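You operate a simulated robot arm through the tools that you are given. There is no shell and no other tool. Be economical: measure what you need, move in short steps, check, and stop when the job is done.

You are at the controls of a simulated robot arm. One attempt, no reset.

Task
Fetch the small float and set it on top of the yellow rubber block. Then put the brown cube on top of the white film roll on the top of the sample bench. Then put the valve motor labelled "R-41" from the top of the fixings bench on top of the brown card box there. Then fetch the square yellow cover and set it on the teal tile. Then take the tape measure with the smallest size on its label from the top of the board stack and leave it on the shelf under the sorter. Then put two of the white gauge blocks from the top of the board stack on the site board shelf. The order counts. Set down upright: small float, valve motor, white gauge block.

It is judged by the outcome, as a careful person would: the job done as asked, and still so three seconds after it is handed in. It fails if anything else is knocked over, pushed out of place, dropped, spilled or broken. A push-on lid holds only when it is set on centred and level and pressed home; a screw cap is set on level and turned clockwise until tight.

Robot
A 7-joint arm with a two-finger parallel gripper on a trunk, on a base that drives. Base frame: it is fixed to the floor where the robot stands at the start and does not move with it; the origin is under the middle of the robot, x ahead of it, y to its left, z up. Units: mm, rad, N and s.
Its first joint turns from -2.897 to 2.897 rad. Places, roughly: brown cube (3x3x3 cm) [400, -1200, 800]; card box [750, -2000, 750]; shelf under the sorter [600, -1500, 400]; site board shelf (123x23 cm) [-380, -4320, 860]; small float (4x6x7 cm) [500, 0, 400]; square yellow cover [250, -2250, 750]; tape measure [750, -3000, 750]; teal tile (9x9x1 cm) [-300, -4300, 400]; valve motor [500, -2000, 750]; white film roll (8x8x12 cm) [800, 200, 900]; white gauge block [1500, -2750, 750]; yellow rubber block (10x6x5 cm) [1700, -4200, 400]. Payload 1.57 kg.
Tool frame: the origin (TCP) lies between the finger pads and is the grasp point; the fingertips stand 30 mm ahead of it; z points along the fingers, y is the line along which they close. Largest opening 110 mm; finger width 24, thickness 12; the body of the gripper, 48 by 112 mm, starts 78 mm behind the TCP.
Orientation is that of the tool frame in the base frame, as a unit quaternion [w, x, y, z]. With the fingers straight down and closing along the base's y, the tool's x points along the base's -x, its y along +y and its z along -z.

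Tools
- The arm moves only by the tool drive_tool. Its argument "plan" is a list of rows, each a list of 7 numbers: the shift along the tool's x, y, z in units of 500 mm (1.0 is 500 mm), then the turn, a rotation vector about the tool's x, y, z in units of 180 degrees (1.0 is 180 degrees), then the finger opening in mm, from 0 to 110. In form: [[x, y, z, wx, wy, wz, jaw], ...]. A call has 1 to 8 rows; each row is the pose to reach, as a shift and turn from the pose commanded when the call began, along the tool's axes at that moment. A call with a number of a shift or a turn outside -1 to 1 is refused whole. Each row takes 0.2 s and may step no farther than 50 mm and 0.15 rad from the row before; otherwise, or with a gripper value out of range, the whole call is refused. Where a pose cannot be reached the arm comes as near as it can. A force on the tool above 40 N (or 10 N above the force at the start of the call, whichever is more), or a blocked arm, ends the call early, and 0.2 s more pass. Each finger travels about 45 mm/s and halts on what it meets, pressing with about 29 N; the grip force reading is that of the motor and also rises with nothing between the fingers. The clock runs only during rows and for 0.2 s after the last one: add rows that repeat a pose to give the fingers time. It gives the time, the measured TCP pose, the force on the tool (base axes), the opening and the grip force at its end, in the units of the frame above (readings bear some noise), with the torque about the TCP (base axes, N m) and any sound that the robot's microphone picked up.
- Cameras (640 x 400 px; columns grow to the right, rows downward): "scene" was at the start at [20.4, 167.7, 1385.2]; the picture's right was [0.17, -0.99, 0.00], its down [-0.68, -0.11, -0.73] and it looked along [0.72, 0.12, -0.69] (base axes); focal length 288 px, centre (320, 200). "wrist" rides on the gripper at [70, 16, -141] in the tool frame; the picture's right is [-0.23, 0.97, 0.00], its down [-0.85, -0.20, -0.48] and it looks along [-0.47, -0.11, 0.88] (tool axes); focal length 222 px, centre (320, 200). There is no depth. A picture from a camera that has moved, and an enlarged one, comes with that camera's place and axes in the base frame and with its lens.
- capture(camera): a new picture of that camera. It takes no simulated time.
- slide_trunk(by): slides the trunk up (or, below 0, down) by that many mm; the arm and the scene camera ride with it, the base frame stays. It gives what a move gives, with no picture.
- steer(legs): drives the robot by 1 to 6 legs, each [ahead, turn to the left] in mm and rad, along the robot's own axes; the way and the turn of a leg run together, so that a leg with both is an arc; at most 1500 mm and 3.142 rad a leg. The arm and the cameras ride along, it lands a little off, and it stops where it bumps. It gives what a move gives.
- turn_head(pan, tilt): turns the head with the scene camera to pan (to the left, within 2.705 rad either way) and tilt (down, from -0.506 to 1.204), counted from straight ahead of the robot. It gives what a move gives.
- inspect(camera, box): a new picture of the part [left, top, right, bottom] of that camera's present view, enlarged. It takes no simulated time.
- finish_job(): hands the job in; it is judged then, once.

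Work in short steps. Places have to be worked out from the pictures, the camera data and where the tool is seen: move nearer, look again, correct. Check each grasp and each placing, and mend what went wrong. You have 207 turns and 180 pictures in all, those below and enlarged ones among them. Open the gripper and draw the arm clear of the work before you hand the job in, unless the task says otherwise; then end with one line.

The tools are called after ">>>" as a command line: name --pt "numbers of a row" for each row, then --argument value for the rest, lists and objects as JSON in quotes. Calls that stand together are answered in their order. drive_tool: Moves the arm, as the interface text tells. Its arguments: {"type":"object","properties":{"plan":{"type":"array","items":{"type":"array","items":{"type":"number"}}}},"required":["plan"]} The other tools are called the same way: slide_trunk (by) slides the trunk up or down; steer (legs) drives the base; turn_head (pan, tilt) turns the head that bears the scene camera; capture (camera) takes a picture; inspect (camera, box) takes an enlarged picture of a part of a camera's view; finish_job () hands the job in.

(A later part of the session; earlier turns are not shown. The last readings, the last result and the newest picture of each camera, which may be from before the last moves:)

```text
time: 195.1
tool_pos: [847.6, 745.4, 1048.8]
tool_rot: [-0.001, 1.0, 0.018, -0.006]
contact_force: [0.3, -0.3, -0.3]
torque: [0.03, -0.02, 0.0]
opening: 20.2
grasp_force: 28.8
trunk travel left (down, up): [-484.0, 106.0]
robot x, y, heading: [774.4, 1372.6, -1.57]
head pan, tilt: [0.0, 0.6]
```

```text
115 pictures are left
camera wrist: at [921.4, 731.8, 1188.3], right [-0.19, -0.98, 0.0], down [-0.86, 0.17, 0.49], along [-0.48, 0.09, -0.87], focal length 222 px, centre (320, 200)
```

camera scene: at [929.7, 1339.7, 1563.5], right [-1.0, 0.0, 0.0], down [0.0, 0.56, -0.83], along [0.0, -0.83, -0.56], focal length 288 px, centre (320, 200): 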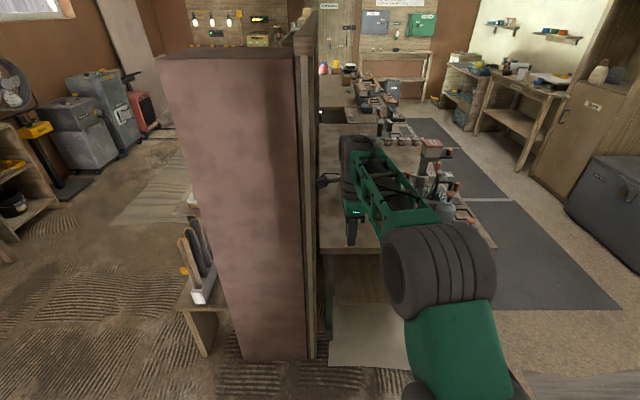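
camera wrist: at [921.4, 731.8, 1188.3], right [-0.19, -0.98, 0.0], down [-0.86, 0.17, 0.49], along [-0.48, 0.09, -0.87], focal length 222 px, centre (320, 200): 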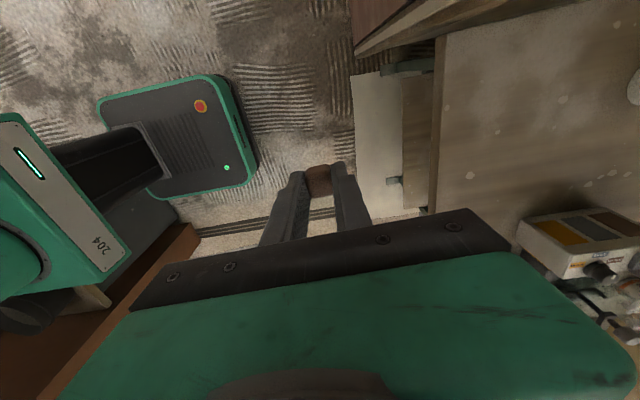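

The wall face is at x≈937, so I move the tool to x≈790 first, then drive forward 260 and look for the roll.

>>> drive_tool --pt "-0.06 0 0 0 0 0.005 0" --pt "-0.11 0 0 0 0 0.011 0"

>>> steer --legs '[[260, 0]]'

>>> capture --camera "wrist"

>>> capture --camera "scene"

```text
time: 195.7
tool_pos: [792.5, 745.0, 1048.9]
tool_rot: [-0.001, 1.0, 0.001, -0.006]
contact_force: [0.3, 0.0, -0.3]
torque: [0.01, 0.0, 0.03]
opening: 20.3
grasp_force: 29.2
trunk travel left (down, up): [-484.0, 106.0]
robot x, y, heading: [776.6, 1367.4, -1.571]
head pan, tilt: [0.0, 0.6]
```

```text
time: 197.5
tool_pos: [793.9, 485.0, 1049.5]
tool_rot: [0.0, 1.0, 0.002, -0.006]
contact_force: [0.5, -0.7, -0.1]
torque: [0.02, 0.01, -0.04]
opening: 20.3
grasp_force: 29.0
trunk travel left (down, up): [-484.0, 106.0]
robot x, y, heading: [777.3, 1109.7, -1.57]
head pan, tilt: [0.0, 0.6]
```

```text
114 pictures are left
camera wrist: at [867.8, 467.9, 1189.3], right [-0.22, -0.97, 0.0], down [-0.85, 0.2, 0.49], along [-0.48, 0.11, -0.87], focal length 222 px, centre (320, 200)
```

wrist: 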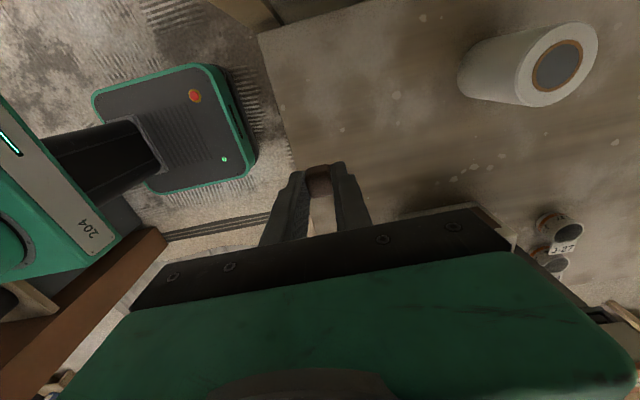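

```text
113 pictures are left
camera scene: at [930.4, 1079.6, 1563.5], right [-1.0, 0.0, 0.0], down [0.0, 0.57, -0.82], along [0.0, -0.82, -0.57], focal length 288 px, centre (320, 200)
```

scene: 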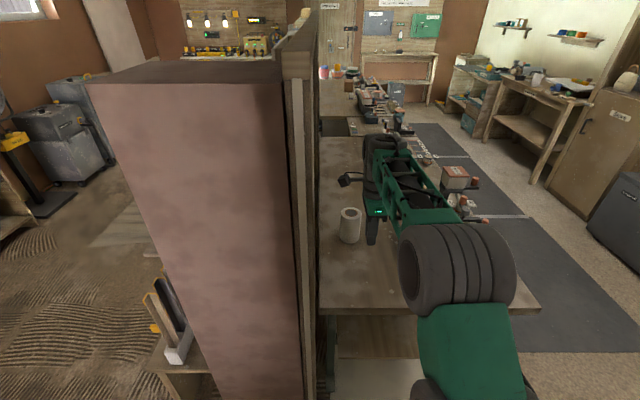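

Roll top centre ≈(819,230), z≈917. It may be hollow, so I zoom.

>>> inspect --camera "wrist" --box '[440, 0, 640, 130]'

>>> inspect --camera "scene" --box '[310, 180, 410, 260]'

```text
3.08 times, centred on (540, 65) of wrist
camera zoom: at [867.8, 467.9, 1189.3], right [-0.22, -0.97, 0.0], down [-0.85, 0.2, 0.49], along [-0.48, 0.11, -0.87], focal length 684 px, centre (-357, 615)
```

zoom: 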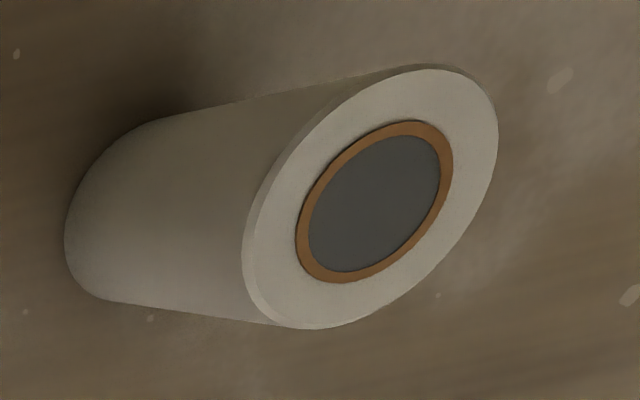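

```text
5.00 times, centred on (360, 220) of scene
camera zoom: at [930.4, 1079.6, 1563.5], right [-1.0, 0.0, 0.0], down [0.0, 0.57, -0.82], along [0.0, -0.82, -0.57], focal length 1438 px, centre (120, 100)
```

zoom: 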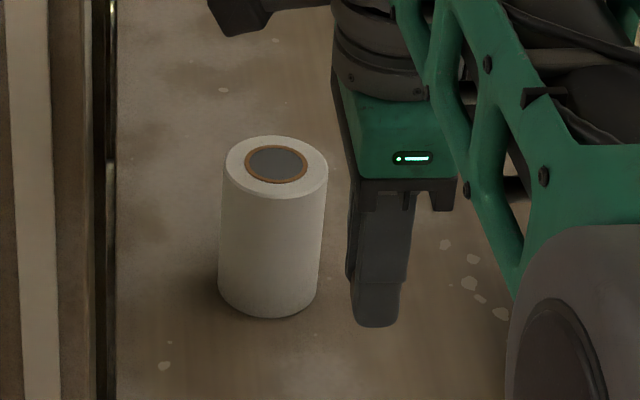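

The top is a flat cap. Drive 220 mm closer, then view the roll again from the wrist.

>>> steer --legs '[[215, 0]]'

>>> capture --camera "wrist"

>>> capture --camera "scene"

```text
time: 199.2
tool_pos: [796.0, 267.1, 1050.6]
tool_rot: [-0.001, 1.0, 0.002, -0.006]
contact_force: [-0.4, -0.2, -1.0]
torque: [0.03, 0.0, 0.03]
opening: 20.2
grasp_force: 28.9
trunk travel left (down, up): [-484.0, 106.0]
robot x, y, heading: [777.1, 889.4, -1.569]
head pan, tilt: [0.0, 0.6]
```

```text
110 pictures are left
camera wrist: at [869.2, 250.2, 1189.1], right [-0.22, -0.97, 0.0], down [-0.85, 0.2, 0.49], along [-0.48, 0.11, -0.87], focal length 222 px, centre (320, 200)
```

wrist: 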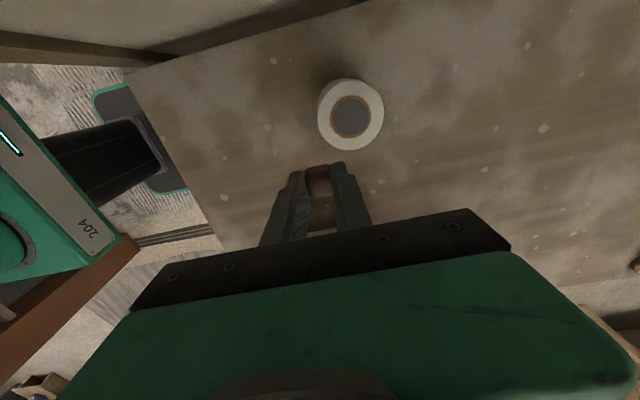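

```text
109 pictures are left
camera scene: at [931.3, 861.9, 1563.5], right [-1.0, 0.0, 0.0], down [0.0, 0.57, -0.82], along [0.0, -0.82, -0.57], focal length 288 px, centre (320, 200)
```

scene: 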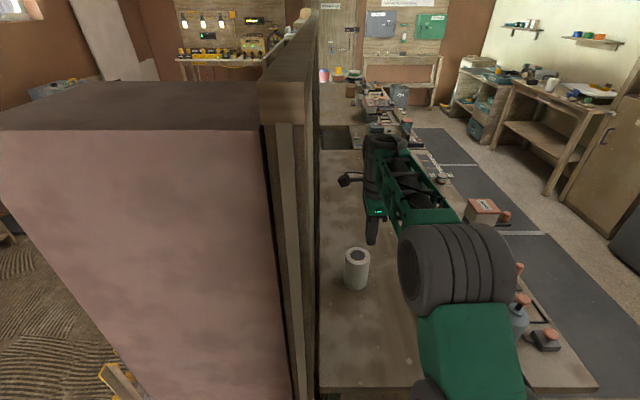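

Roll at (819,224), top ≈910–917. Move over it and down to z≈975.

>>> drive_tool --pt "0.023 0.043 0 0 0 0 0" --pt "0.046 0.086 0 0 0 0 0" --pt "0.046 0.086 0.08 0 0 0 0" --pt "0.046 0.086 0.15 0 0 0 0" --pt "0.046 0.086 0.15 0 0 0 0"

>>> capture --camera "wrist"

>>> capture --camera "scene"

```text
time: 200.4
tool_pos: [819.7, 222.6, 974.2]
tool_rot: [-0.001, 1.0, 0.002, -0.006]
contact_force: [-0.1, 0.2, -0.4]
torque: [0.03, 0.0, 0.0]
opening: 20.0
grasp_force: 28.8
trunk travel left (down, up): [-484.0, 106.0]
robot x, y, heading: [777.5, 887.5, -1.565]
head pan, tilt: [0.0, 0.6]
```

```text
108 pictures are left
camera wrist: at [891.8, 206.8, 1114.2], right [-0.22, -0.97, 0.0], down [-0.85, 0.2, 0.49], along [-0.48, 0.11, -0.87], focal length 222 px, centre (320, 200)
```

wrist: 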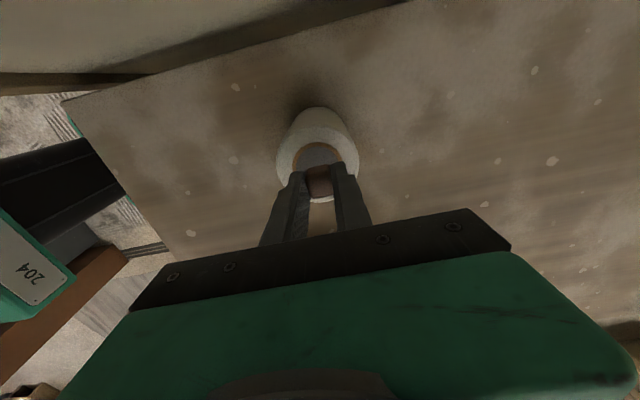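

```text
107 pictures are left
camera scene: at [931.4, 862.1, 1563.5], right [-1.0, 0.0, 0.0], down [0.0, 0.57, -0.82], along [0.0, -0.82, -0.57], focal length 288 px, centre (320, 200)
```

scene: 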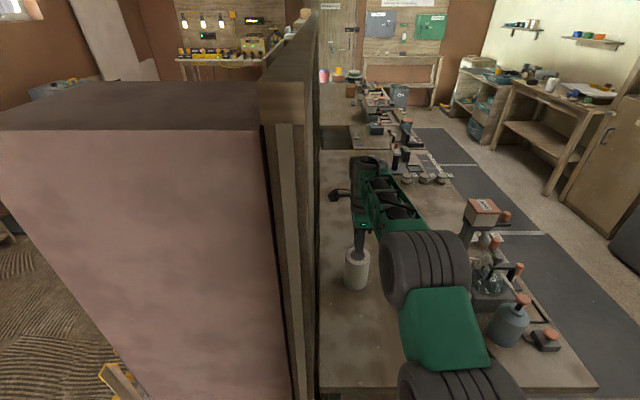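

Centred. Descend: quick to ~955, then fine steps until contact.

>>> drive_tool --pt "0 -0.004 0.02 0 0 0 0" --pt "0 -0.004 0.036 0 0 0 0" --pt "0 -0.004 0.044 0 0 0 0"

>>> drive_tool --pt "0 0 0.004 0 0 0 0" --pt "0 0 0.008 0 0 0 0" --pt "0 0 0.012 0 0 0 0"

```text
time: 201.2
tool_pos: [818.6, 227.2, 952.7]
tool_rot: [0.0, 1.0, 0.002, -0.006]
contact_force: [-0.6, 0.5, 3.5]
torque: [-0.04, 0.02, 0.01]
opening: 20.1
grasp_force: 29.4
trunk travel left (down, up): [-484.0, 106.0]
robot x, y, heading: [778.0, 888.4, -1.569]
head pan, tilt: [0.0, 0.6]
```

```text
time: 202.0
tool_pos: [818.8, 227.2, 950.9]
tool_rot: [0.003, 1.0, 0.002, -0.006]
contact_force: [0.7, 0.1, 23.9]
torque: [0.09, -0.08, 0.03]
opening: 20.2
grasp_force: 28.9
trunk travel left (down, up): [-484.0, 106.0]
robot x, y, heading: [775.5, 892.1, -1.57]
head pan, tilt: [0.0, 0.6]
```

Contact at ≈952. Ease up ~4 mm to unload, then open and lift.

>>> drive_tool --pt "0 0 -0.009 0 0 0 0" --pt "0 0 -0.009 0 0 0 24" --pt "0 0 -0.009 0 0 0 40" --pt "0 0 -0.009 0 0 0 50" --pt "0 0 -0.06 0 0 0 50" --pt "0 0 -0.13 0 0 0 50" --pt "0 0 -0.2 0 0 0 50"

>>> capture --camera "wrist"

```text
time: 203.6
tool_pos: [820.3, 228.5, 1045.4]
tool_rot: [-0.001, 1.0, 0.002, -0.006]
contact_force: [0.4, 0.2, -0.3]
torque: [0.01, -0.03, 0.0]
opening: 50.3
grasp_force: 0.2
trunk travel left (down, up): [-484.0, 106.0]
robot x, y, heading: [779.1, 891.8, -1.568]
head pan, tilt: [0.0, 0.6]
```

```text
106 pictures are left
camera wrist: at [893.0, 210.7, 1185.9], right [-0.22, -0.97, 0.0], down [-0.85, 0.2, 0.49], along [-0.48, 0.11, -0.87], focal length 222 px, centre (320, 200)
```

wrist: 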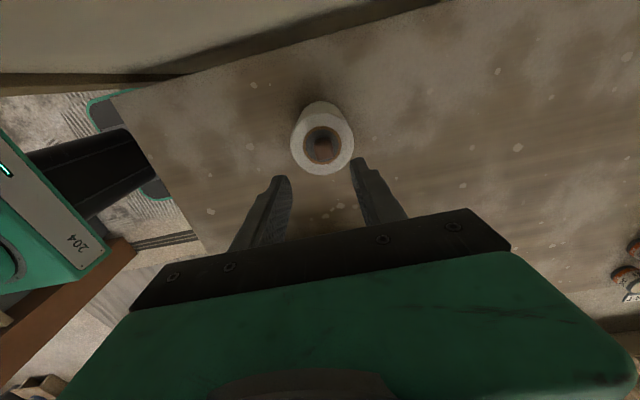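

Cube rests on the roll. Next the fixings bench: I drive back around to (≈−450, −2000).

>>> steer --legs '[[-350, 0], [0, -1.57], [1230, 0], [0, 1.57], [1500, 0], [1500, 0]]'

>>> steer --legs '[[200, 0], [0, 1.57]]'

>>> turn_head --pan 0.0 --tilt 0.65

>>> capture --camera "scene"

```text
time: 233.3
tool_pos: [-446.2, -2414.2, 1046.4]
tool_rot: [-0.001, 1.0, 0.002, -0.007]
contact_force: [-0.4, 0.7, 0.0]
torque: [-0.01, -0.01, 0.02]
opening: 49.9
grasp_force: 0.0
trunk travel left (down, up): [-484.0, 106.0]
robot x, y, heading: [-488.9, -1751.2, -1.566]
head pan, tilt: [0.0, 0.6]
```

```text
time: 238.8
tool_pos: [174.8, -1913.9, 1046.5]
tool_rot: [0.003, 0.709, 0.705, -0.005]
contact_force: [-0.3, 0.1, 0.1]
torque: [-0.01, -0.02, -0.02]
opening: 50.3
grasp_force: 0.0
trunk travel left (down, up): [-484.0, 106.0]
robot x, y, heading: [-488.8, -1953.2, -0.002]
head pan, tilt: [0.0, 0.6]
```

```text
time: 239.4
tool_pos: [175.2, -1913.7, 1045.5]
tool_rot: [0.004, 0.709, 0.705, -0.005]
contact_force: [-0.7, -0.7, 0.5]
torque: [0.02, 0.0, -0.02]
opening: 50.1
grasp_force: 0.1
trunk travel left (down, up): [-484.0, 106.0]
robot x, y, heading: [-485.2, -1949.5, -0.006]
head pan, tilt: [0.0, 0.649]
```

```text
105 pictures are left
camera scene: at [-462.2, -1797.1, 1559.3], right [0.0, -1.0, 0.0], down [-0.6, 0.0, -0.8], along [0.8, 0.0, -0.6], focal length 288 px, centre (320, 200)
```

scene: 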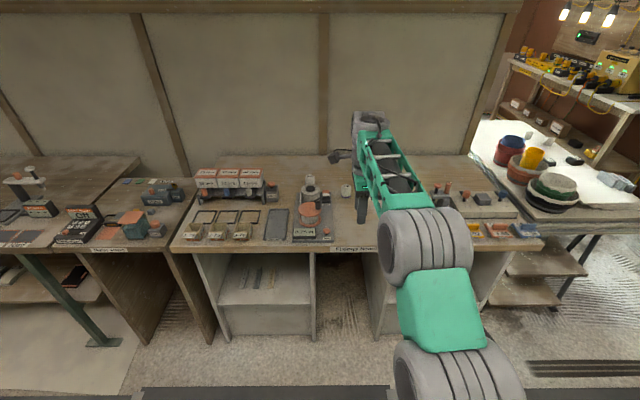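

Zoom on the visible motors, and take the wrist view.

>>> inspect --camera "scene" --box '[250, 150, 370, 250]'

>>> capture --camera "wrist"

```text
4.00 times, centred on (310, 200) of scene
camera zoom: at [-462.2, -1797.1, 1559.3], right [0.0, -1.0, 0.0], down [-0.6, 0.0, -0.8], along [0.8, 0.0, -0.6], focal length 1150 px, centre (360, 200)
```

zoom: 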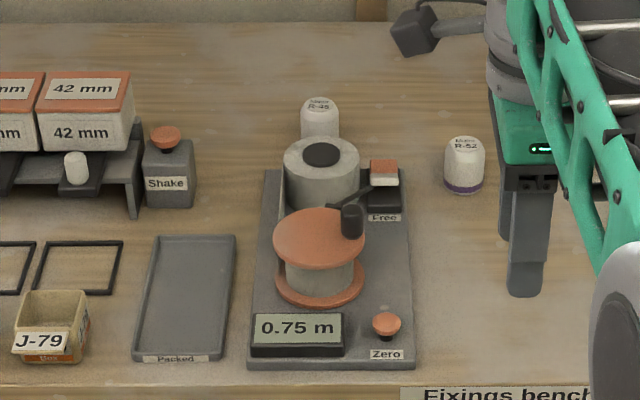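

```text
103 pictures are left
camera wrist: at [192.9, -1842.7, 1186.2], right [0.97, -0.23, 0.0], down [-0.2, -0.85, 0.49], along [-0.11, -0.48, -0.87], focal length 222 px, centre (320, 200)
```

wrist: 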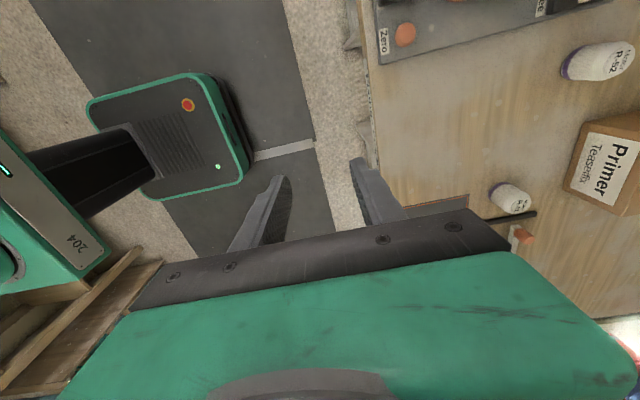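

>>> inspect --camera "wrist" --box '[470, 160, 590, 240]'

```text
5.00 times, centred on (530, 200) of wrist
camera zoom: at [192.9, -1842.7, 1186.2], right [0.97, -0.23, 0.0], down [-0.2, -0.85, 0.49], along [-0.11, -0.48, -0.87], focal length 1111 px, centre (-730, 200)
```

zoom: 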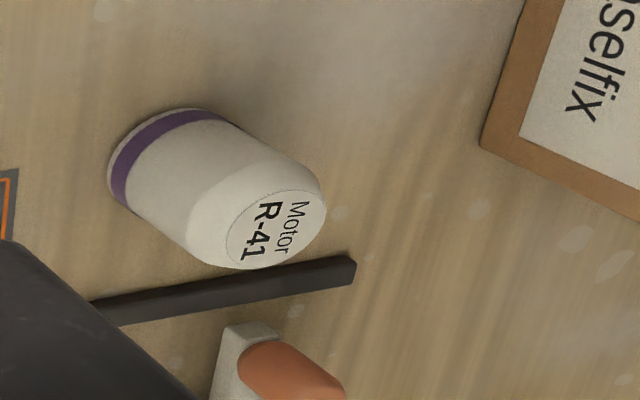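

R-41 is at ≈(484, −2113), the one by the black bars. Move the base closer and re-view.

>>> steer --legs '[[0, -0.45], [350, 0], [0, 0.455]]'

>>> capture --camera "wrist"

>>> capture --camera "scene"

```text
time: 244.3
tool_pos: [488.8, -2065.1, 1046.0]
tool_rot: [0.003, 0.706, 0.708, -0.004]
contact_force: [0.0, -0.3, -0.3]
torque: [-0.02, -0.02, -0.02]
opening: 50.3
grasp_force: 0.0
trunk travel left (down, up): [-484.0, 106.0]
robot x, y, heading: [-177.7, -2106.9, 0.0]
head pan, tilt: [0.0, 0.649]
```

```text
101 pictures are left
camera wrist: at [505.1, -1994.6, 1186.2], right [0.97, -0.23, 0.0], down [-0.2, -0.85, 0.49], along [-0.11, -0.48, -0.87], focal length 222 px, centre (320, 200)
```

wrist: 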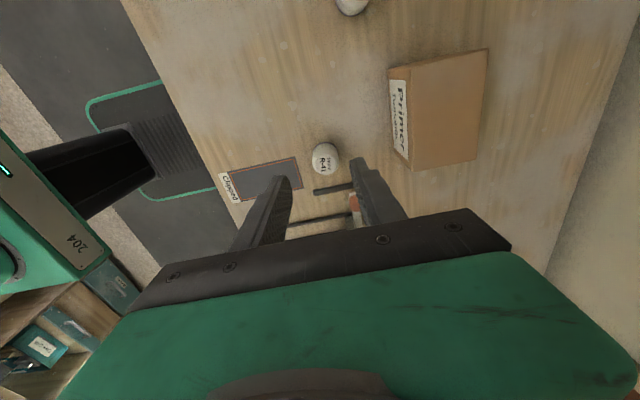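

```text
100 pictures are left
camera scene: at [-150.2, -1952.1, 1559.2], right [0.0, -1.0, 0.0], down [-0.6, 0.0, -0.8], along [0.8, 0.0, -0.6], focal length 288 px, centre (320, 200)
```

scene: 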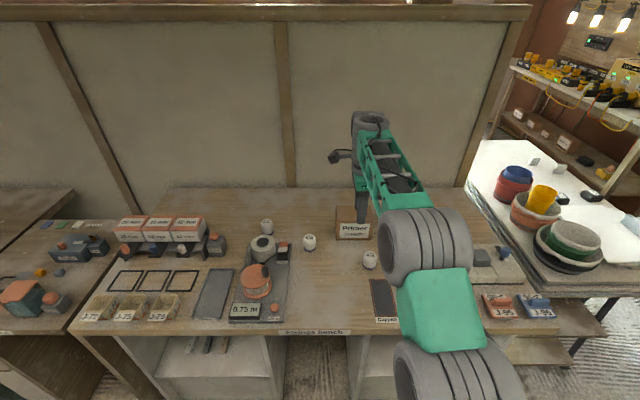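

R-41 top at (484.7, −2112). Move over and descend part-way to z≈900, opening 80, and check.

>>> drive_tool --pt "-0.047 -0.004 0.0 0 0 0 80" --pt "-0.094 -0.008 0.02 0 0 0 80" --pt "-0.094 -0.008 0.11 0 0 0 80" --pt "-0.094 -0.008 0.2 0 0 0 80" --pt "-0.094 -0.008 0.28 0 0 0 80"

>>> capture --camera "wrist"

```text
time: 245.5
tool_pos: [481.4, -2115.0, 907.1]
tool_rot: [0.004, 0.707, 0.707, -0.006]
contact_force: [0.8, 0.1, 0.4]
torque: [-0.02, -0.06, -0.01]
opening: 79.9
grasp_force: 0.0
trunk travel left (down, up): [-484.0, 106.0]
robot x, y, heading: [-171.9, -2105.6, 0.002]
head pan, tilt: [0.0, 0.649]
```

```text
99 pictures are left
camera wrist: at [499.5, -2043.5, 1046.8], right [0.97, -0.23, 0.0], down [-0.2, -0.85, 0.49], along [-0.11, -0.48, -0.87], focal length 222 px, centre (320, 200)
```

wrist: 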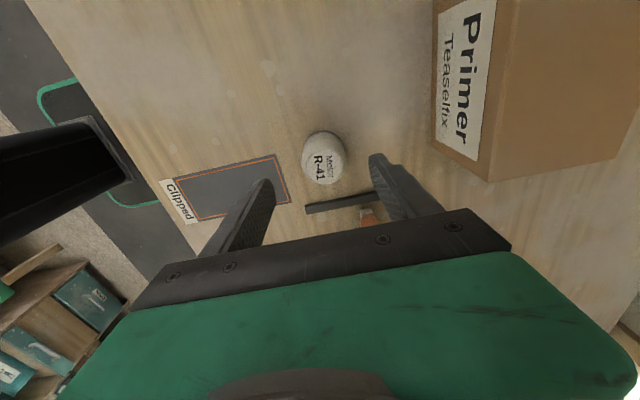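

Centred. Shift +6 in x, descend to z≈836, close and lift.

>>> drive_tool --pt "0 0.012 0.07 0 0 0 80" --pt "-0.002 0.012 0.142 0 0 0 80" --pt "-0.002 0.012 0.142 0 0 0 50" --pt "-0.002 0.012 0.142 0 0 0 20" --pt "-0.002 0.012 0.142 0 0 0 10" --pt "-0.002 0.012 0.142 0 0 0 10"

>>> drive_tool --pt "0 0 -0.08 0 0 0 10" --pt "0 0 -0.17 0 0 0 10" --pt "0 0 -0.26 0 0 0 10" --pt "0 0 -0.35 0 0 0 10" --pt "0 0 -0.42 0 0 0 10"

>>> capture --camera "wrist"

>>> capture --camera "scene"

```text
time: 246.9
tool_pos: [488.1, -2116.7, 835.4]
tool_rot: [0.003, 0.707, 0.707, -0.005]
contact_force: [0.6, 0.5, -0.2]
torque: [0.01, -0.02, -0.01]
opening: 42.6
grasp_force: 27.6
trunk travel left (down, up): [-484.0, 106.0]
robot x, y, heading: [-175.4, -2103.3, -0.001]
head pan, tilt: [0.0, 0.649]
```

```text
time: 248.1
tool_pos: [490.0, -2112.3, 1046.1]
tool_rot: [0.003, 0.707, 0.707, -0.006]
contact_force: [0.9, -0.3, -0.5]
torque: [0.03, 0.0, -0.01]
opening: 42.2
grasp_force: 28.5
trunk travel left (down, up): [-484.0, 106.0]
robot x, y, heading: [-175.3, -2105.5, 0.0]
head pan, tilt: [0.0, 0.649]
```

```text
98 pictures are left
camera wrist: at [507.3, -2040.9, 1185.5], right [0.97, -0.23, 0.0], down [-0.2, -0.85, 0.49], along [-0.11, -0.48, -0.87], focal length 222 px, centre (320, 200)
```

wrist: 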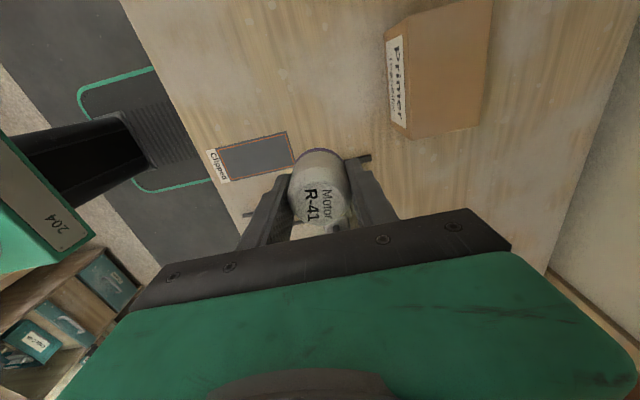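

```text
97 pictures are left
camera scene: at [-150.1, -1952.4, 1559.2], right [0.0, -1.0, 0.0], down [-0.6, 0.0, -0.8], along [0.8, 0.0, -0.6], focal length 288 px, centre (320, 200)
```

scene: 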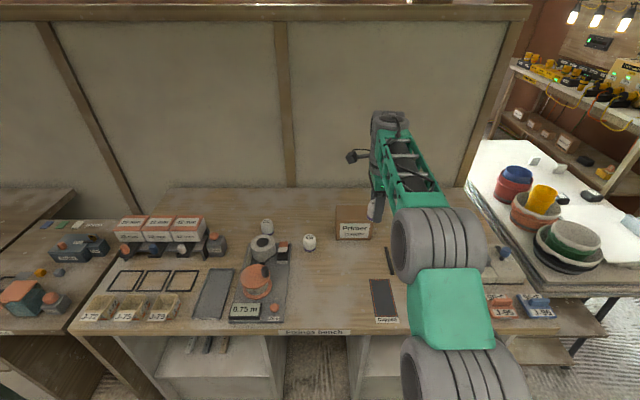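

Motor held. Zoom on the card box for its top.

>>> inspect --camera "scene" --box '[310, 180, 410, 260]'

>>> inspect --camera "wrist" --box '[370, 0, 510, 140]'

```text
5.00 times, centred on (360, 220) of scene
camera zoom: at [-150.1, -1952.4, 1559.2], right [0.0, -1.0, 0.0], down [-0.6, 0.0, -0.8], along [0.8, 0.0, -0.6], focal length 1438 px, centre (120, 100)
```

zoom: 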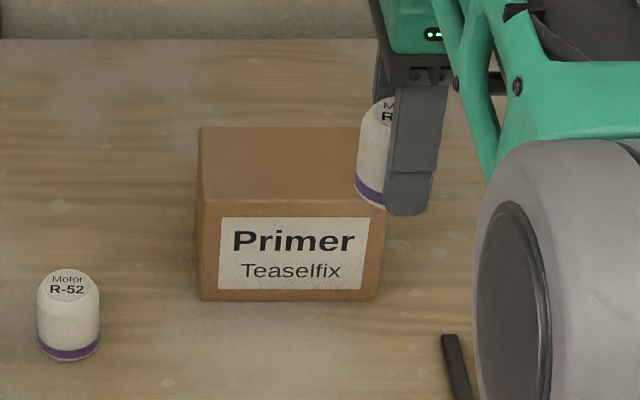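

```text
2.86 times, centred on (440, 70) of wrist
camera zoom: at [507.3, -2040.9, 1185.5], right [0.97, -0.23, 0.0], down [-0.2, -0.85, 0.49], along [-0.11, -0.48, -0.87], focal length 635 px, centre (-23, 571)
```

zoom: 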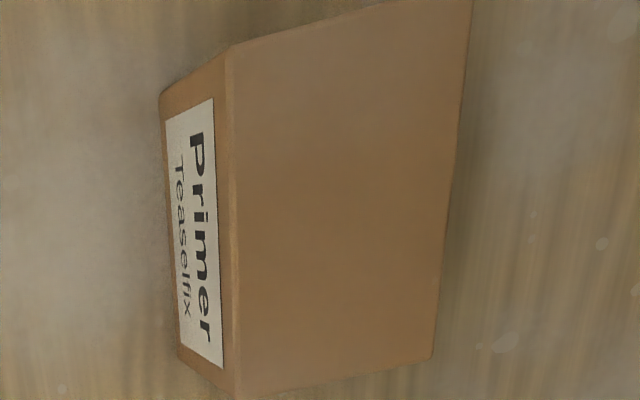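

Box top: x 616–708, y −2139…−2007, z≈889. Drive 90 mm closer then extend the arm over it at z≈1046.

>>> steer --legs '[[90, 0]]'

>>> drive_tool --pt "0.02 0.04 0.0 0 0 0 10" --pt "0.04 0.08 0.0 0 0 0 10" --pt "0.06 0.12 0.0 0 0 0 10" --pt "0.078 0.15 0.0 0 0 0 10" --pt "0.078 0.15 0.0 0 0 0 10"

>>> capture --camera "wrist"

```text
time: 249.2
tool_pos: [580.6, -2113.2, 1045.0]
tool_rot: [0.004, 0.708, 0.706, -0.005]
contact_force: [0.3, 0.0, -1.0]
torque: [0.03, 0.08, 0.0]
opening: 42.4
grasp_force: 29.4
trunk travel left (down, up): [-484.0, 106.0]
robot x, y, heading: [-86.1, -2109.3, -0.001]
head pan, tilt: [0.0, 0.649]
```

```text
time: 250.4
tool_pos: [629.1, -2073.2, 1038.9]
tool_rot: [0.004, 0.707, 0.707, -0.005]
contact_force: [-0.7, 0.3, -2.1]
torque: [0.02, -0.04, 0.01]
opening: 42.6
grasp_force: 29.4
out of reach, approached as far as the arm can: row 1, 3, 4, 5
trunk travel left (down, up): [-484.0, 106.0]
robot x, y, heading: [-81.3, -2105.9, -0.005]
head pan, tilt: [0.0, 0.649]
```

```text
94 pictures are left
camera wrist: at [647.1, -2002.6, 1178.9], right [0.97, -0.23, 0.0], down [-0.2, -0.85, 0.49], along [-0.11, -0.48, -0.87], focal length 222 px, centre (320, 200)
```

wrist: 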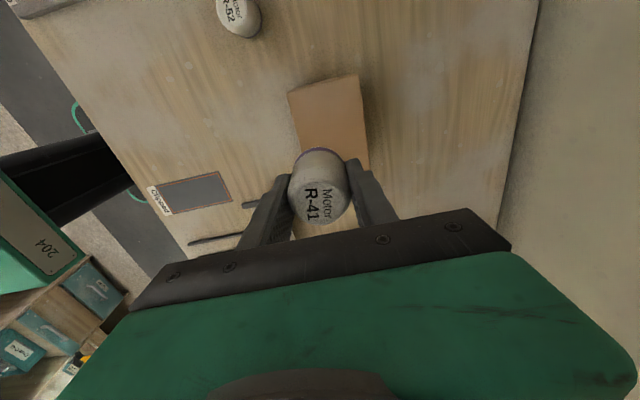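

Reach limit at ≈710 mm. The base front (~250 mm ahead) still has room; drive 32 mm more.

>>> steer --legs '[[32, 0]]'

>>> capture --camera "scene"

>>> capture --camera "wrist"

```text
time: 251.3
tool_pos: [662.1, -2073.3, 1038.1]
tool_rot: [0.003, 0.707, 0.707, -0.006]
contact_force: [-0.3, 0.3, -1.0]
torque: [0.0, 0.0, 0.01]
opening: 42.7
grasp_force: 29.1
trunk travel left (down, up): [-484.0, 106.0]
robot x, y, heading: [-53.6, -2106.4, -0.002]
head pan, tilt: [0.0, 0.649]
```

```text
93 pictures are left
camera scene: at [-27.2, -1952.5, 1559.2], right [0.0, -1.0, 0.0], down [-0.6, 0.0, -0.8], along [0.8, 0.0, -0.6], focal length 288 px, centre (320, 200)
```

scene: 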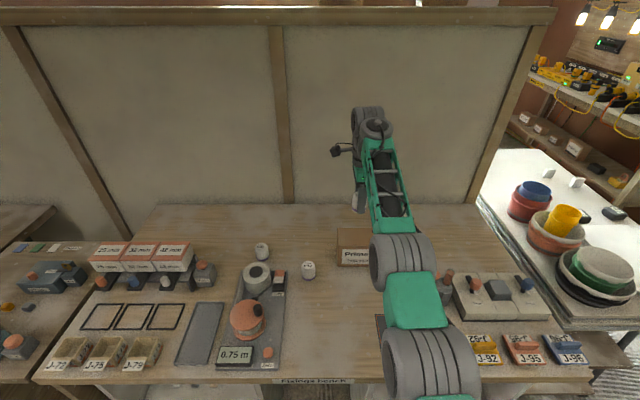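

```text
92 pictures are left
camera wrist: at [679.9, -2001.8, 1178.2], right [0.97, -0.23, 0.0], down [-0.2, -0.85, 0.49], along [-0.11, -0.48, -0.87], focal length 222 px, centre (320, 200)
```

wrist: 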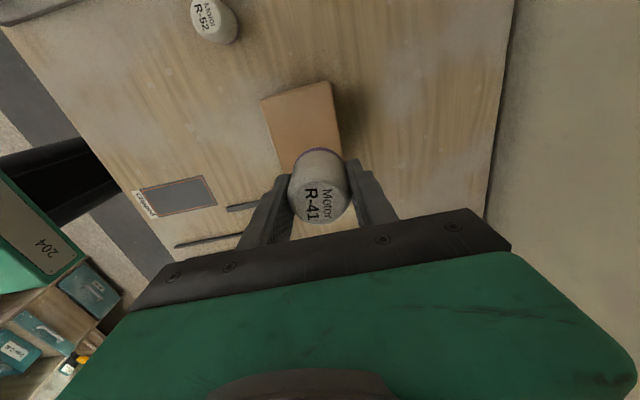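

Aligned within ~8 mm. Shift −7 in x, then descend with the trunk 95 mm.

>>> drive_tool --pt "0 -0.014 0.0 0 0 0 10"

>>> slide_trunk --by -98

>>> capture --camera "wrist"

>>> inspect --camera "scene" --box '[300, 160, 420, 280]'

```text
time: 251.7
tool_pos: [653.8, -2073.1, 1038.8]
tool_rot: [0.002, 0.708, 0.706, -0.006]
contact_force: [-0.2, 0.5, -0.6]
torque: [-0.02, -0.01, -0.01]
opening: 42.3
grasp_force: 29.3
trunk travel left (down, up): [-484.0, 106.0]
robot x, y, heading: [-54.3, -2106.5, 0.001]
head pan, tilt: [0.0, 0.649]
```

```text
time: 253.0
tool_pos: [655.2, -2073.1, 941.2]
tool_rot: [0.004, 0.707, 0.707, -0.004]
contact_force: [0.1, -0.2, -0.8]
torque: [0.0, 0.03, -0.01]
opening: 42.6
grasp_force: 29.0
trunk travel left (down, up): [-386.0, 204.0]
robot x, y, heading: [-54.1, -2105.8, -0.004]
head pan, tilt: [0.0, 0.649]
```

```text
91 pictures are left
camera wrist: at [672.1, -2001.7, 1080.8], right [0.97, -0.23, 0.0], down [-0.2, -0.85, 0.49], along [-0.11, -0.48, -0.87], focal length 222 px, centre (320, 200)
```

wrist: 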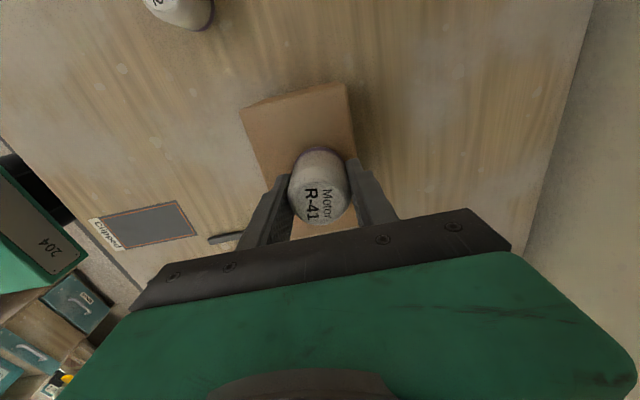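

```text
3.33 times, centred on (360, 220) of scene
camera zoom: at [-27.8, -1952.5, 1461.3], right [0.0, -1.0, 0.0], down [-0.6, 0.0, -0.8], along [0.8, 0.0, -0.6], focal length 959 px, centre (187, 133)
```

zoom: 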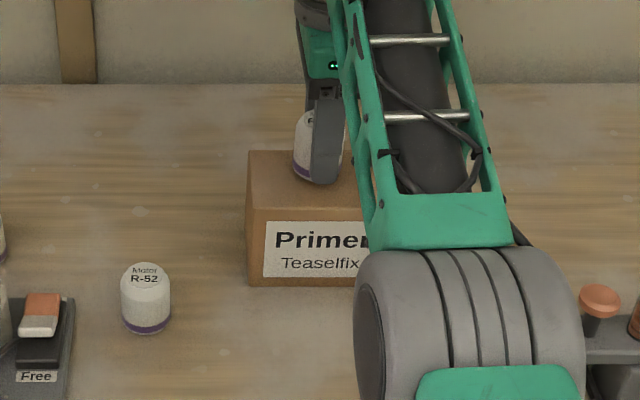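

Well positioned. Descend finely.

>>> drive_tool --pt "0 -0.004 0.01 0 0 0 10" --pt "0 -0.004 0.018 0 0 0 10" --pt "0 -0.004 0.024 0 0 0 10"

>>> drive_tool --pt "0 0 0.004 0 0 0 10" --pt "0 0 0.008 0 0 0 10" --pt "0 0 0.012 0 0 0 10"

```text
time: 253.8
tool_pos: [651.3, -2073.4, 932.9]
tool_rot: [0.005, 0.707, 0.707, -0.003]
contact_force: [2.5, -0.8, 22.5]
torque: [0.08, 0.01, 0.04]
opening: 41.8
grasp_force: 29.2
trunk travel left (down, up): [-386.0, 204.0]
robot x, y, heading: [-51.4, -2107.2, 0.001]
head pan, tilt: [0.0, 0.649]
```

```text
time: 254.5
tool_pos: [653.3, -2072.9, 931.2]
tool_rot: [0.008, 0.707, 0.707, -0.001]
contact_force: [-0.8, -0.6, 10.9]
torque: [0.05, 0.31, -0.02]
opening: 41.8
grasp_force: 29.2
trunk travel left (down, up): [-386.0, 204.0]
robot x, y, heading: [-52.5, -2105.3, 0.003]
head pan, tilt: [0.0, 0.649]
stopped in row 3: the force on the tool passed its limit (the readings are from after the stop); the commanded pose is now the measured one
```

Contact at ≈934. Ease up 2 mm and release, then lift.

>>> drive_tool --pt "0 0 -0.004 0 0 0 10" --pt "0 0 -0.004 0 0 0 46" --pt "0 0 -0.004 0 0 0 60" --pt "0 0 -0.004 0 0 0 75" --pt "0 0 -0.004 0 0 0 75"

>>> slide_trunk --by 130

>>> capture --camera "wrist"

>>> inspect --camera "scene" --box '[300, 180, 420, 300]'

```text
time: 255.7
tool_pos: [652.4, -2073.3, 930.5]
tool_rot: [0.007, 0.707, 0.707, -0.002]
contact_force: [3.6, -0.5, 11.4]
torque: [0.12, 0.35, 0.0]
opening: 71.6
grasp_force: 0.1
trunk travel left (down, up): [-386.0, 204.0]
robot x, y, heading: [-55.3, -2103.7, 0.004]
head pan, tilt: [0.0, 0.649]
```

```text
time: 257.3
tool_pos: [653.2, -2072.8, 1059.2]
tool_rot: [0.006, 0.707, 0.707, -0.004]
contact_force: [-0.2, 0.7, 0.8]
torque: [-0.02, 0.0, -0.02]
opening: 75.0
grasp_force: 0.1
trunk travel left (down, up): [-516.0, 74.0]
robot x, y, heading: [-51.1, -2102.3, -0.003]
head pan, tilt: [0.0, 0.649]
```

```text
89 pictures are left
camera wrist: at [670.0, -2001.8, 1199.4], right [0.97, -0.23, 0.01], down [-0.2, -0.85, 0.49], along [-0.1, -0.48, -0.87], focal length 222 px, centre (320, 200)
```

wrist: 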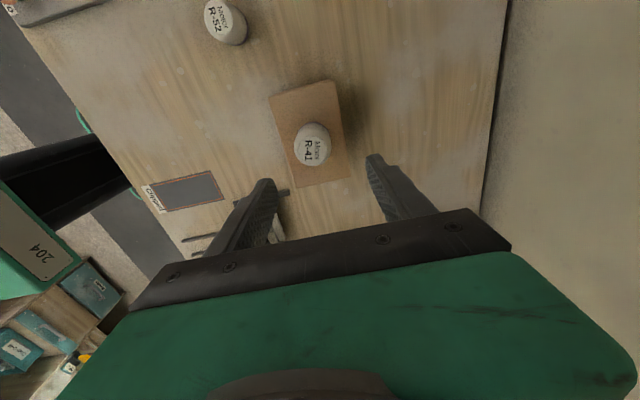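

```text
3.33 times, centred on (360, 240) of scene
camera zoom: at [-27.6, -1952.5, 1591.2], right [0.0, -1.0, 0.0], down [-0.6, 0.0, -0.8], along [0.8, 0.0, -0.6], focal length 959 px, centre (187, 67)
```

zoom: 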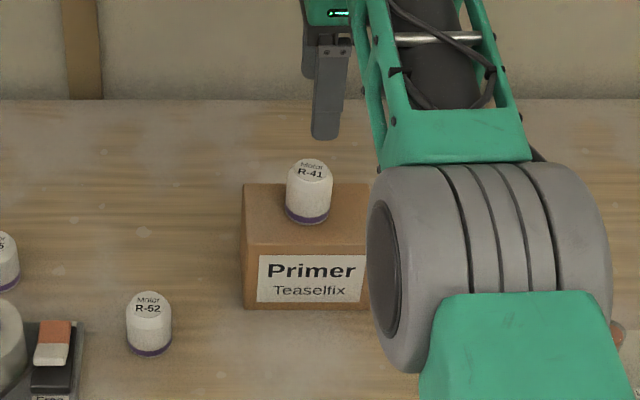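

R-41 stands upright on the box. Next, the square yellow cover near the right end of this bench; I look there.

>>> turn_head --pan -0.7 --tilt 0.8

>>> capture --camera "scene"

```text
time: 258.4
tool_pos: [652.4, -2073.7, 1058.9]
tool_rot: [0.006, 0.707, 0.707, -0.002]
contact_force: [-0.2, 0.7, 0.2]
torque: [0.02, 0.02, 0.01]
opening: 75.1
grasp_force: 0.1
trunk travel left (down, up): [-516.0, 74.0]
robot x, y, heading: [-52.7, -2108.7, 0.004]
head pan, tilt: [-0.7, 0.799]
```

```text
87 pictures are left
camera scene: at [-52.8, -2004.4, 1578.7], right [-0.64, -0.77, 0.0], down [-0.55, 0.46, -0.7], along [0.53, -0.45, -0.72], focal length 288 px, centre (320, 200)
```

scene: 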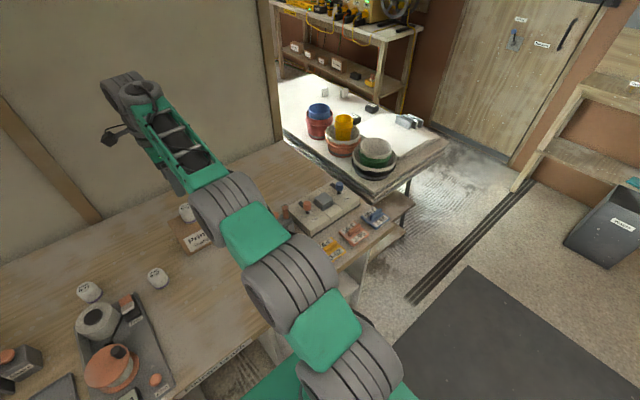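

>>> inspect --camera "scene" --box '[270, 170, 430, 290]'

```text
3.33 times, centred on (350, 230) of scene
camera zoom: at [-52.8, -2004.4, 1578.7], right [-0.64, -0.77, 0.0], down [-0.55, 0.46, -0.7], along [0.53, -0.45, -0.72], focal length 959 px, centre (220, 100)
```

zoom: 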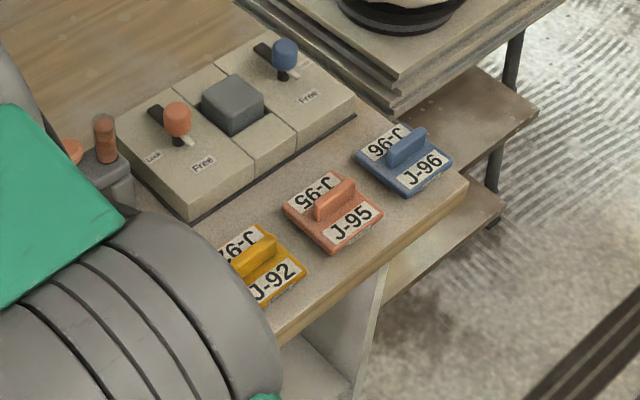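

J-92 is the square yellow cover at ≈(322, −2367), handle along y. For the low shelf I need the 45° pitched grip, so I back off, yaw the tool back and re-pitch.

>>> steer --legs '[[-430, 0]]'

>>> drive_tool --pt "0 -0.04 0 0 0 -0.045 75" --pt "0 -0.08 0 0 0 -0.09 75" --pt "0 -0.12 0 0 0 -0.135 75" --pt "0 -0.16 0 0 0 -0.18 75" --pt "0 -0.2 0 0 0 -0.225 75" --pt "0 -0.24 0 0 0 -0.27 75" --pt "0 -0.28 0 0 0 -0.315 75" --pt "0 -0.32 0 0 0 -0.36 75"

>>> drive_tool --pt "0 0 0 0 0 -0.045 75" --pt "0 0 0 0 0 -0.09 75" --pt "0 0 0 0 0 -0.135 75" --pt "0 0 0 0 0 -0.14 75"

>>> drive_tool --pt "-0.03 0 0.04 0 -0.045 0 75" --pt "-0.06 0 0.08 0 -0.09 0 75" --pt "-0.09 0 0.12 0 -0.135 0 75" --pt "-0.12 0 0.16 0 -0.18 0 75" --pt "-0.15 0 0.2 0 -0.225 0 75" --pt "-0.15 0 0.24 0 -0.225 0 75" --pt "-0.15 0 0.28 0 -0.225 0 75"

```text
time: 261.0
tool_pos: [218.4, -2076.8, 1060.3]
tool_rot: [0.005, 0.71, 0.704, -0.002]
contact_force: [0.0, 0.9, 0.2]
torque: [0.03, 0.01, 0.02]
opening: 75.2
grasp_force: 0.0
trunk travel left (down, up): [-516.0, 74.0]
robot x, y, heading: [-491.9, -2104.0, -0.004]
head pan, tilt: [-0.7, 0.799]
```

```text
time: 262.8
tool_pos: [57.4, -2076.5, 1059.0]
tool_rot: [0.004, 0.222, 0.975, -0.006]
contact_force: [-0.5, 0.1, 0.3]
torque: [-0.01, -0.01, 0.02]
opening: 74.9
grasp_force: 0.2
trunk travel left (down, up): [-516.0, 74.0]
robot x, y, heading: [-485.1, -2105.7, -0.006]
head pan, tilt: [-0.7, 0.799]
```

```text
time: 263.8
tool_pos: [56.9, -2076.1, 1058.9]
tool_rot: [0.003, 0.004, 1.0, -0.006]
contact_force: [0.0, 0.7, 0.6]
torque: [0.0, 0.0, 0.02]
opening: 74.7
grasp_force: 0.1
trunk travel left (down, up): [-516.0, 74.0]
robot x, y, heading: [-484.3, -2105.5, -0.012]
head pan, tilt: [-0.7, 0.799]
```

```text
time: 265.4
tool_pos: [132.6, -2078.3, 920.9]
tool_rot: [0.348, 0.002, 0.937, -0.008]
contact_force: [-0.5, -0.2, -0.6]
torque: [0.0, 0.0, -0.01]
opening: 74.9
grasp_force: 0.0
out of reach, approached as far as the arm can: row 1
trunk travel left (down, up): [-516.0, 74.0]
robot x, y, heading: [-488.1, -2105.8, -0.011]
head pan, tilt: [-0.7, 0.799]
```

Now pitched. Move the base opposite the cover with the trunk raised, then look.

>>> slide_trunk --by 70

>>> steer --legs '[[0, -1.087], [325, 0], [0, 1.098]]'

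>>> capture --camera "wrist"

>>> turn_head --pan 0.0 --tilt 0.9

>>> capture --camera "scene"

```text
time: 266.5
tool_pos: [132.6, -2078.1, 990.0]
tool_rot: [0.349, 0.002, 0.937, -0.008]
contact_force: [0.0, 0.3, -0.4]
torque: [0.01, 0.0, 0.0]
opening: 74.8
grasp_force: 0.0
trunk travel left (down, up): [-586.0, 4.0]
robot x, y, heading: [-492.2, -2107.8, -0.012]
head pan, tilt: [-0.7, 0.799]
```

```text
time: 274.2
tool_pos: [280.7, -2357.9, 989.9]
tool_rot: [0.348, -0.007, 0.937, -0.004]
contact_force: [-0.7, 0.3, -0.2]
torque: [0.05, 0.05, 0.01]
opening: 75.3
grasp_force: 0.0
trunk travel left (down, up): [-586.0, 4.0]
robot x, y, heading: [-339.5, -2392.5, 0.011]
head pan, tilt: [-0.7, 0.799]
```

```text
85 pictures are left
camera wrist: at [136.9, -2341.9, 1050.5], right [0.16, 0.98, 0.14], down [0.34, -0.19, 0.92], along [0.93, -0.11, -0.36], focal length 222 px, centre (320, 200)
```

wrist: 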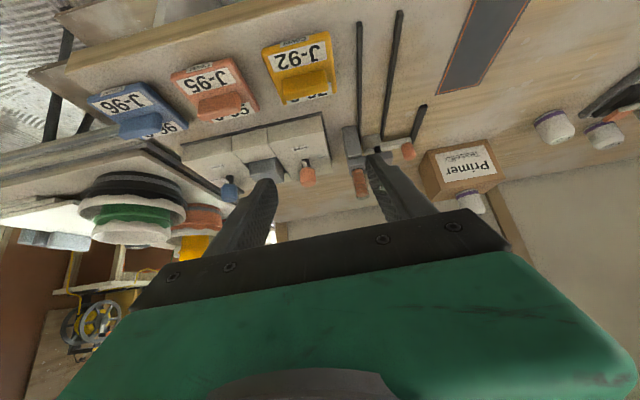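

```text
time: 275.2
tool_pos: [280.6, -2357.9, 989.7]
tool_rot: [0.349, -0.006, 0.937, -0.005]
contact_force: [0.9, 0.8, 0.1]
torque: [0.02, 0.03, 0.02]
opening: 74.7
grasp_force: 0.0
trunk travel left (down, up): [-586.0, 4.0]
robot x, y, heading: [-339.1, -2394.3, 0.004]
head pan, tilt: [0.0, 0.901]
```

```text
84 pictures are left
camera scene: at [-326.9, -2240.1, 1640.8], right [0.01, -1.0, 0.0], down [-0.78, -0.01, -0.62], along [0.62, 0.0, -0.78], focal length 288 px, centre (320, 200)
```

scene: 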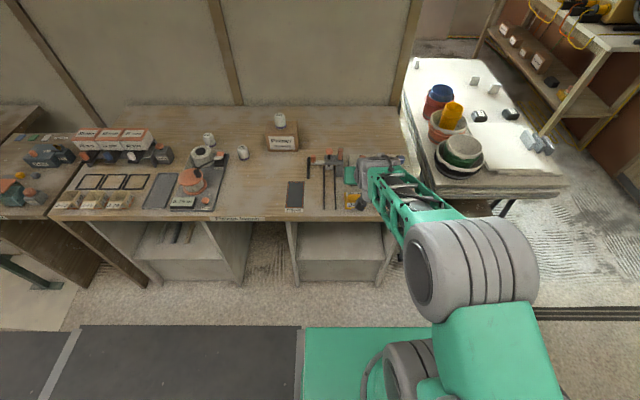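

>>> inspect --camera "wrist" --box '[240, 20, 360, 120]'

```text
4.00 times, centred on (300, 70) of wrist
camera zoom: at [136.9, -2342.0, 1050.5], right [0.16, 0.98, 0.14], down [0.34, -0.19, 0.92], along [0.93, -0.11, -0.36], focal length 888 px, centre (400, 720)
```

zoom: 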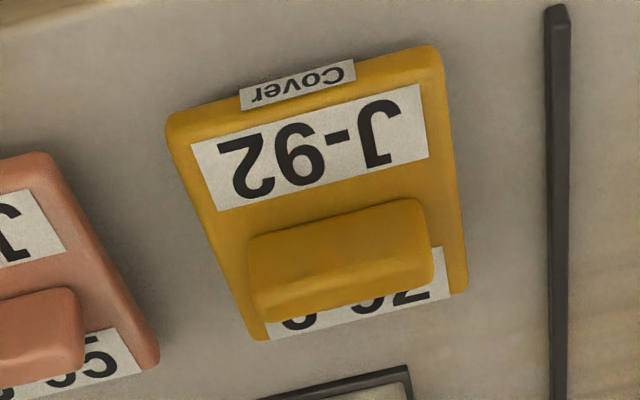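

Handle: y −2390…−2336, x≈337, z≈813–841. Align above (x 323, y −2363) and lower the trunk to z≈872.

>>> drive_tool --pt "-0.032 -0.01 0.028 0 0 0 85" --pt "-0.063 -0.01 0.055 0 0 0 85"

>>> slide_trunk --by -118

>>> capture --camera "wrist"

```text
time: 275.8
tool_pos: [321.9, -2362.9, 988.6]
tool_rot: [0.348, -0.007, 0.938, -0.003]
contact_force: [0.7, 0.2, 0.6]
torque: [-0.02, 0.04, -0.01]
opening: 84.9
grasp_force: 0.0
trunk travel left (down, up): [-586.0, 4.0]
robot x, y, heading: [-337.2, -2396.0, 0.007]
head pan, tilt: [0.0, 0.901]
```

```text
time: 277.3
tool_pos: [320.9, -2362.5, 873.3]
tool_rot: [0.349, -0.006, 0.937, -0.004]
contact_force: [0.2, 0.5, -0.5]
torque: [0.04, 0.03, 0.02]
opening: 85.2
grasp_force: 0.1
trunk travel left (down, up): [-468.0, 122.0]
robot x, y, heading: [-340.1, -2394.1, 0.008]
head pan, tilt: [0.0, 0.901]
```

```text
82 pictures are left
camera wrist: at [177.4, -2346.6, 933.0], right [0.16, 0.98, 0.14], down [0.34, -0.19, 0.92], along [0.93, -0.11, -0.36], focal length 222 px, centre (320, 200)
```

wrist: 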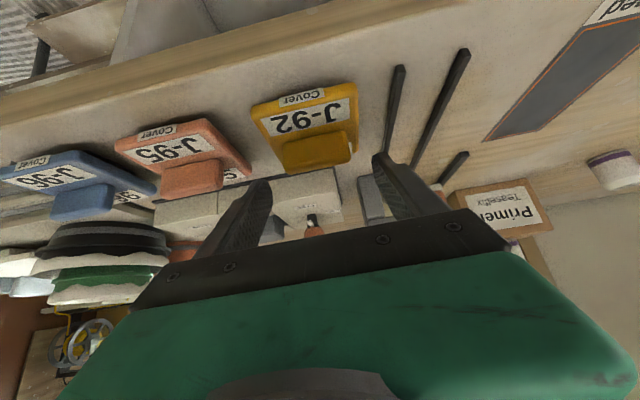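

Aligned. Descend 25 mm and close on the handle ends.

>>> drive_tool --pt "0.016 0 0.019 0 0 0 76" --pt "0.033 0.0 0.038 0 0 0 76" --pt "0.033 0.0 0.038 0 0 0 60" --pt "0.033 0 0.038 0 0 0 40" --pt "0.033 0 0.038 0 0 0 20" --pt "0.033 0 0.038 0 0 0 20"

>>> capture --camera "wrist"

```text
time: 278.7
tool_pos: [322.7, -2363.4, 846.4]
tool_rot: [0.35, -0.006, 0.937, -0.004]
contact_force: [0.2, -0.4, -0.1]
torque: [-0.04, -0.01, 0.01]
opening: 71.9
grasp_force: 29.1
trunk travel left (down, up): [-468.0, 122.0]
robot x, y, heading: [-339.3, -2391.6, 0.011]
head pan, tilt: [0.0, 0.901]
```

```text
81 pictures are left
camera wrist: at [178.1, -2347.9, 906.4], right [0.16, 0.98, 0.14], down [0.34, -0.19, 0.92], along [0.93, -0.11, -0.36], focal length 222 px, centre (320, 200)
```

wrist: 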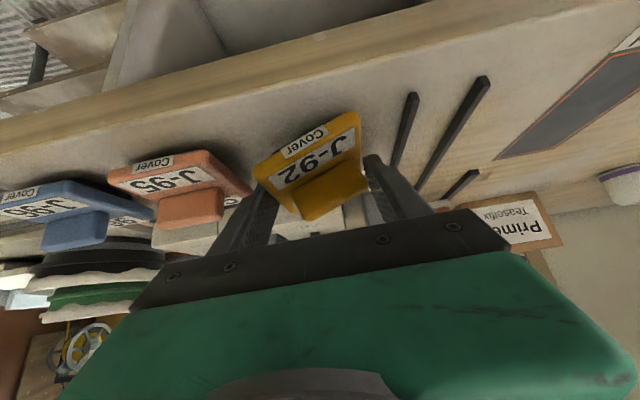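

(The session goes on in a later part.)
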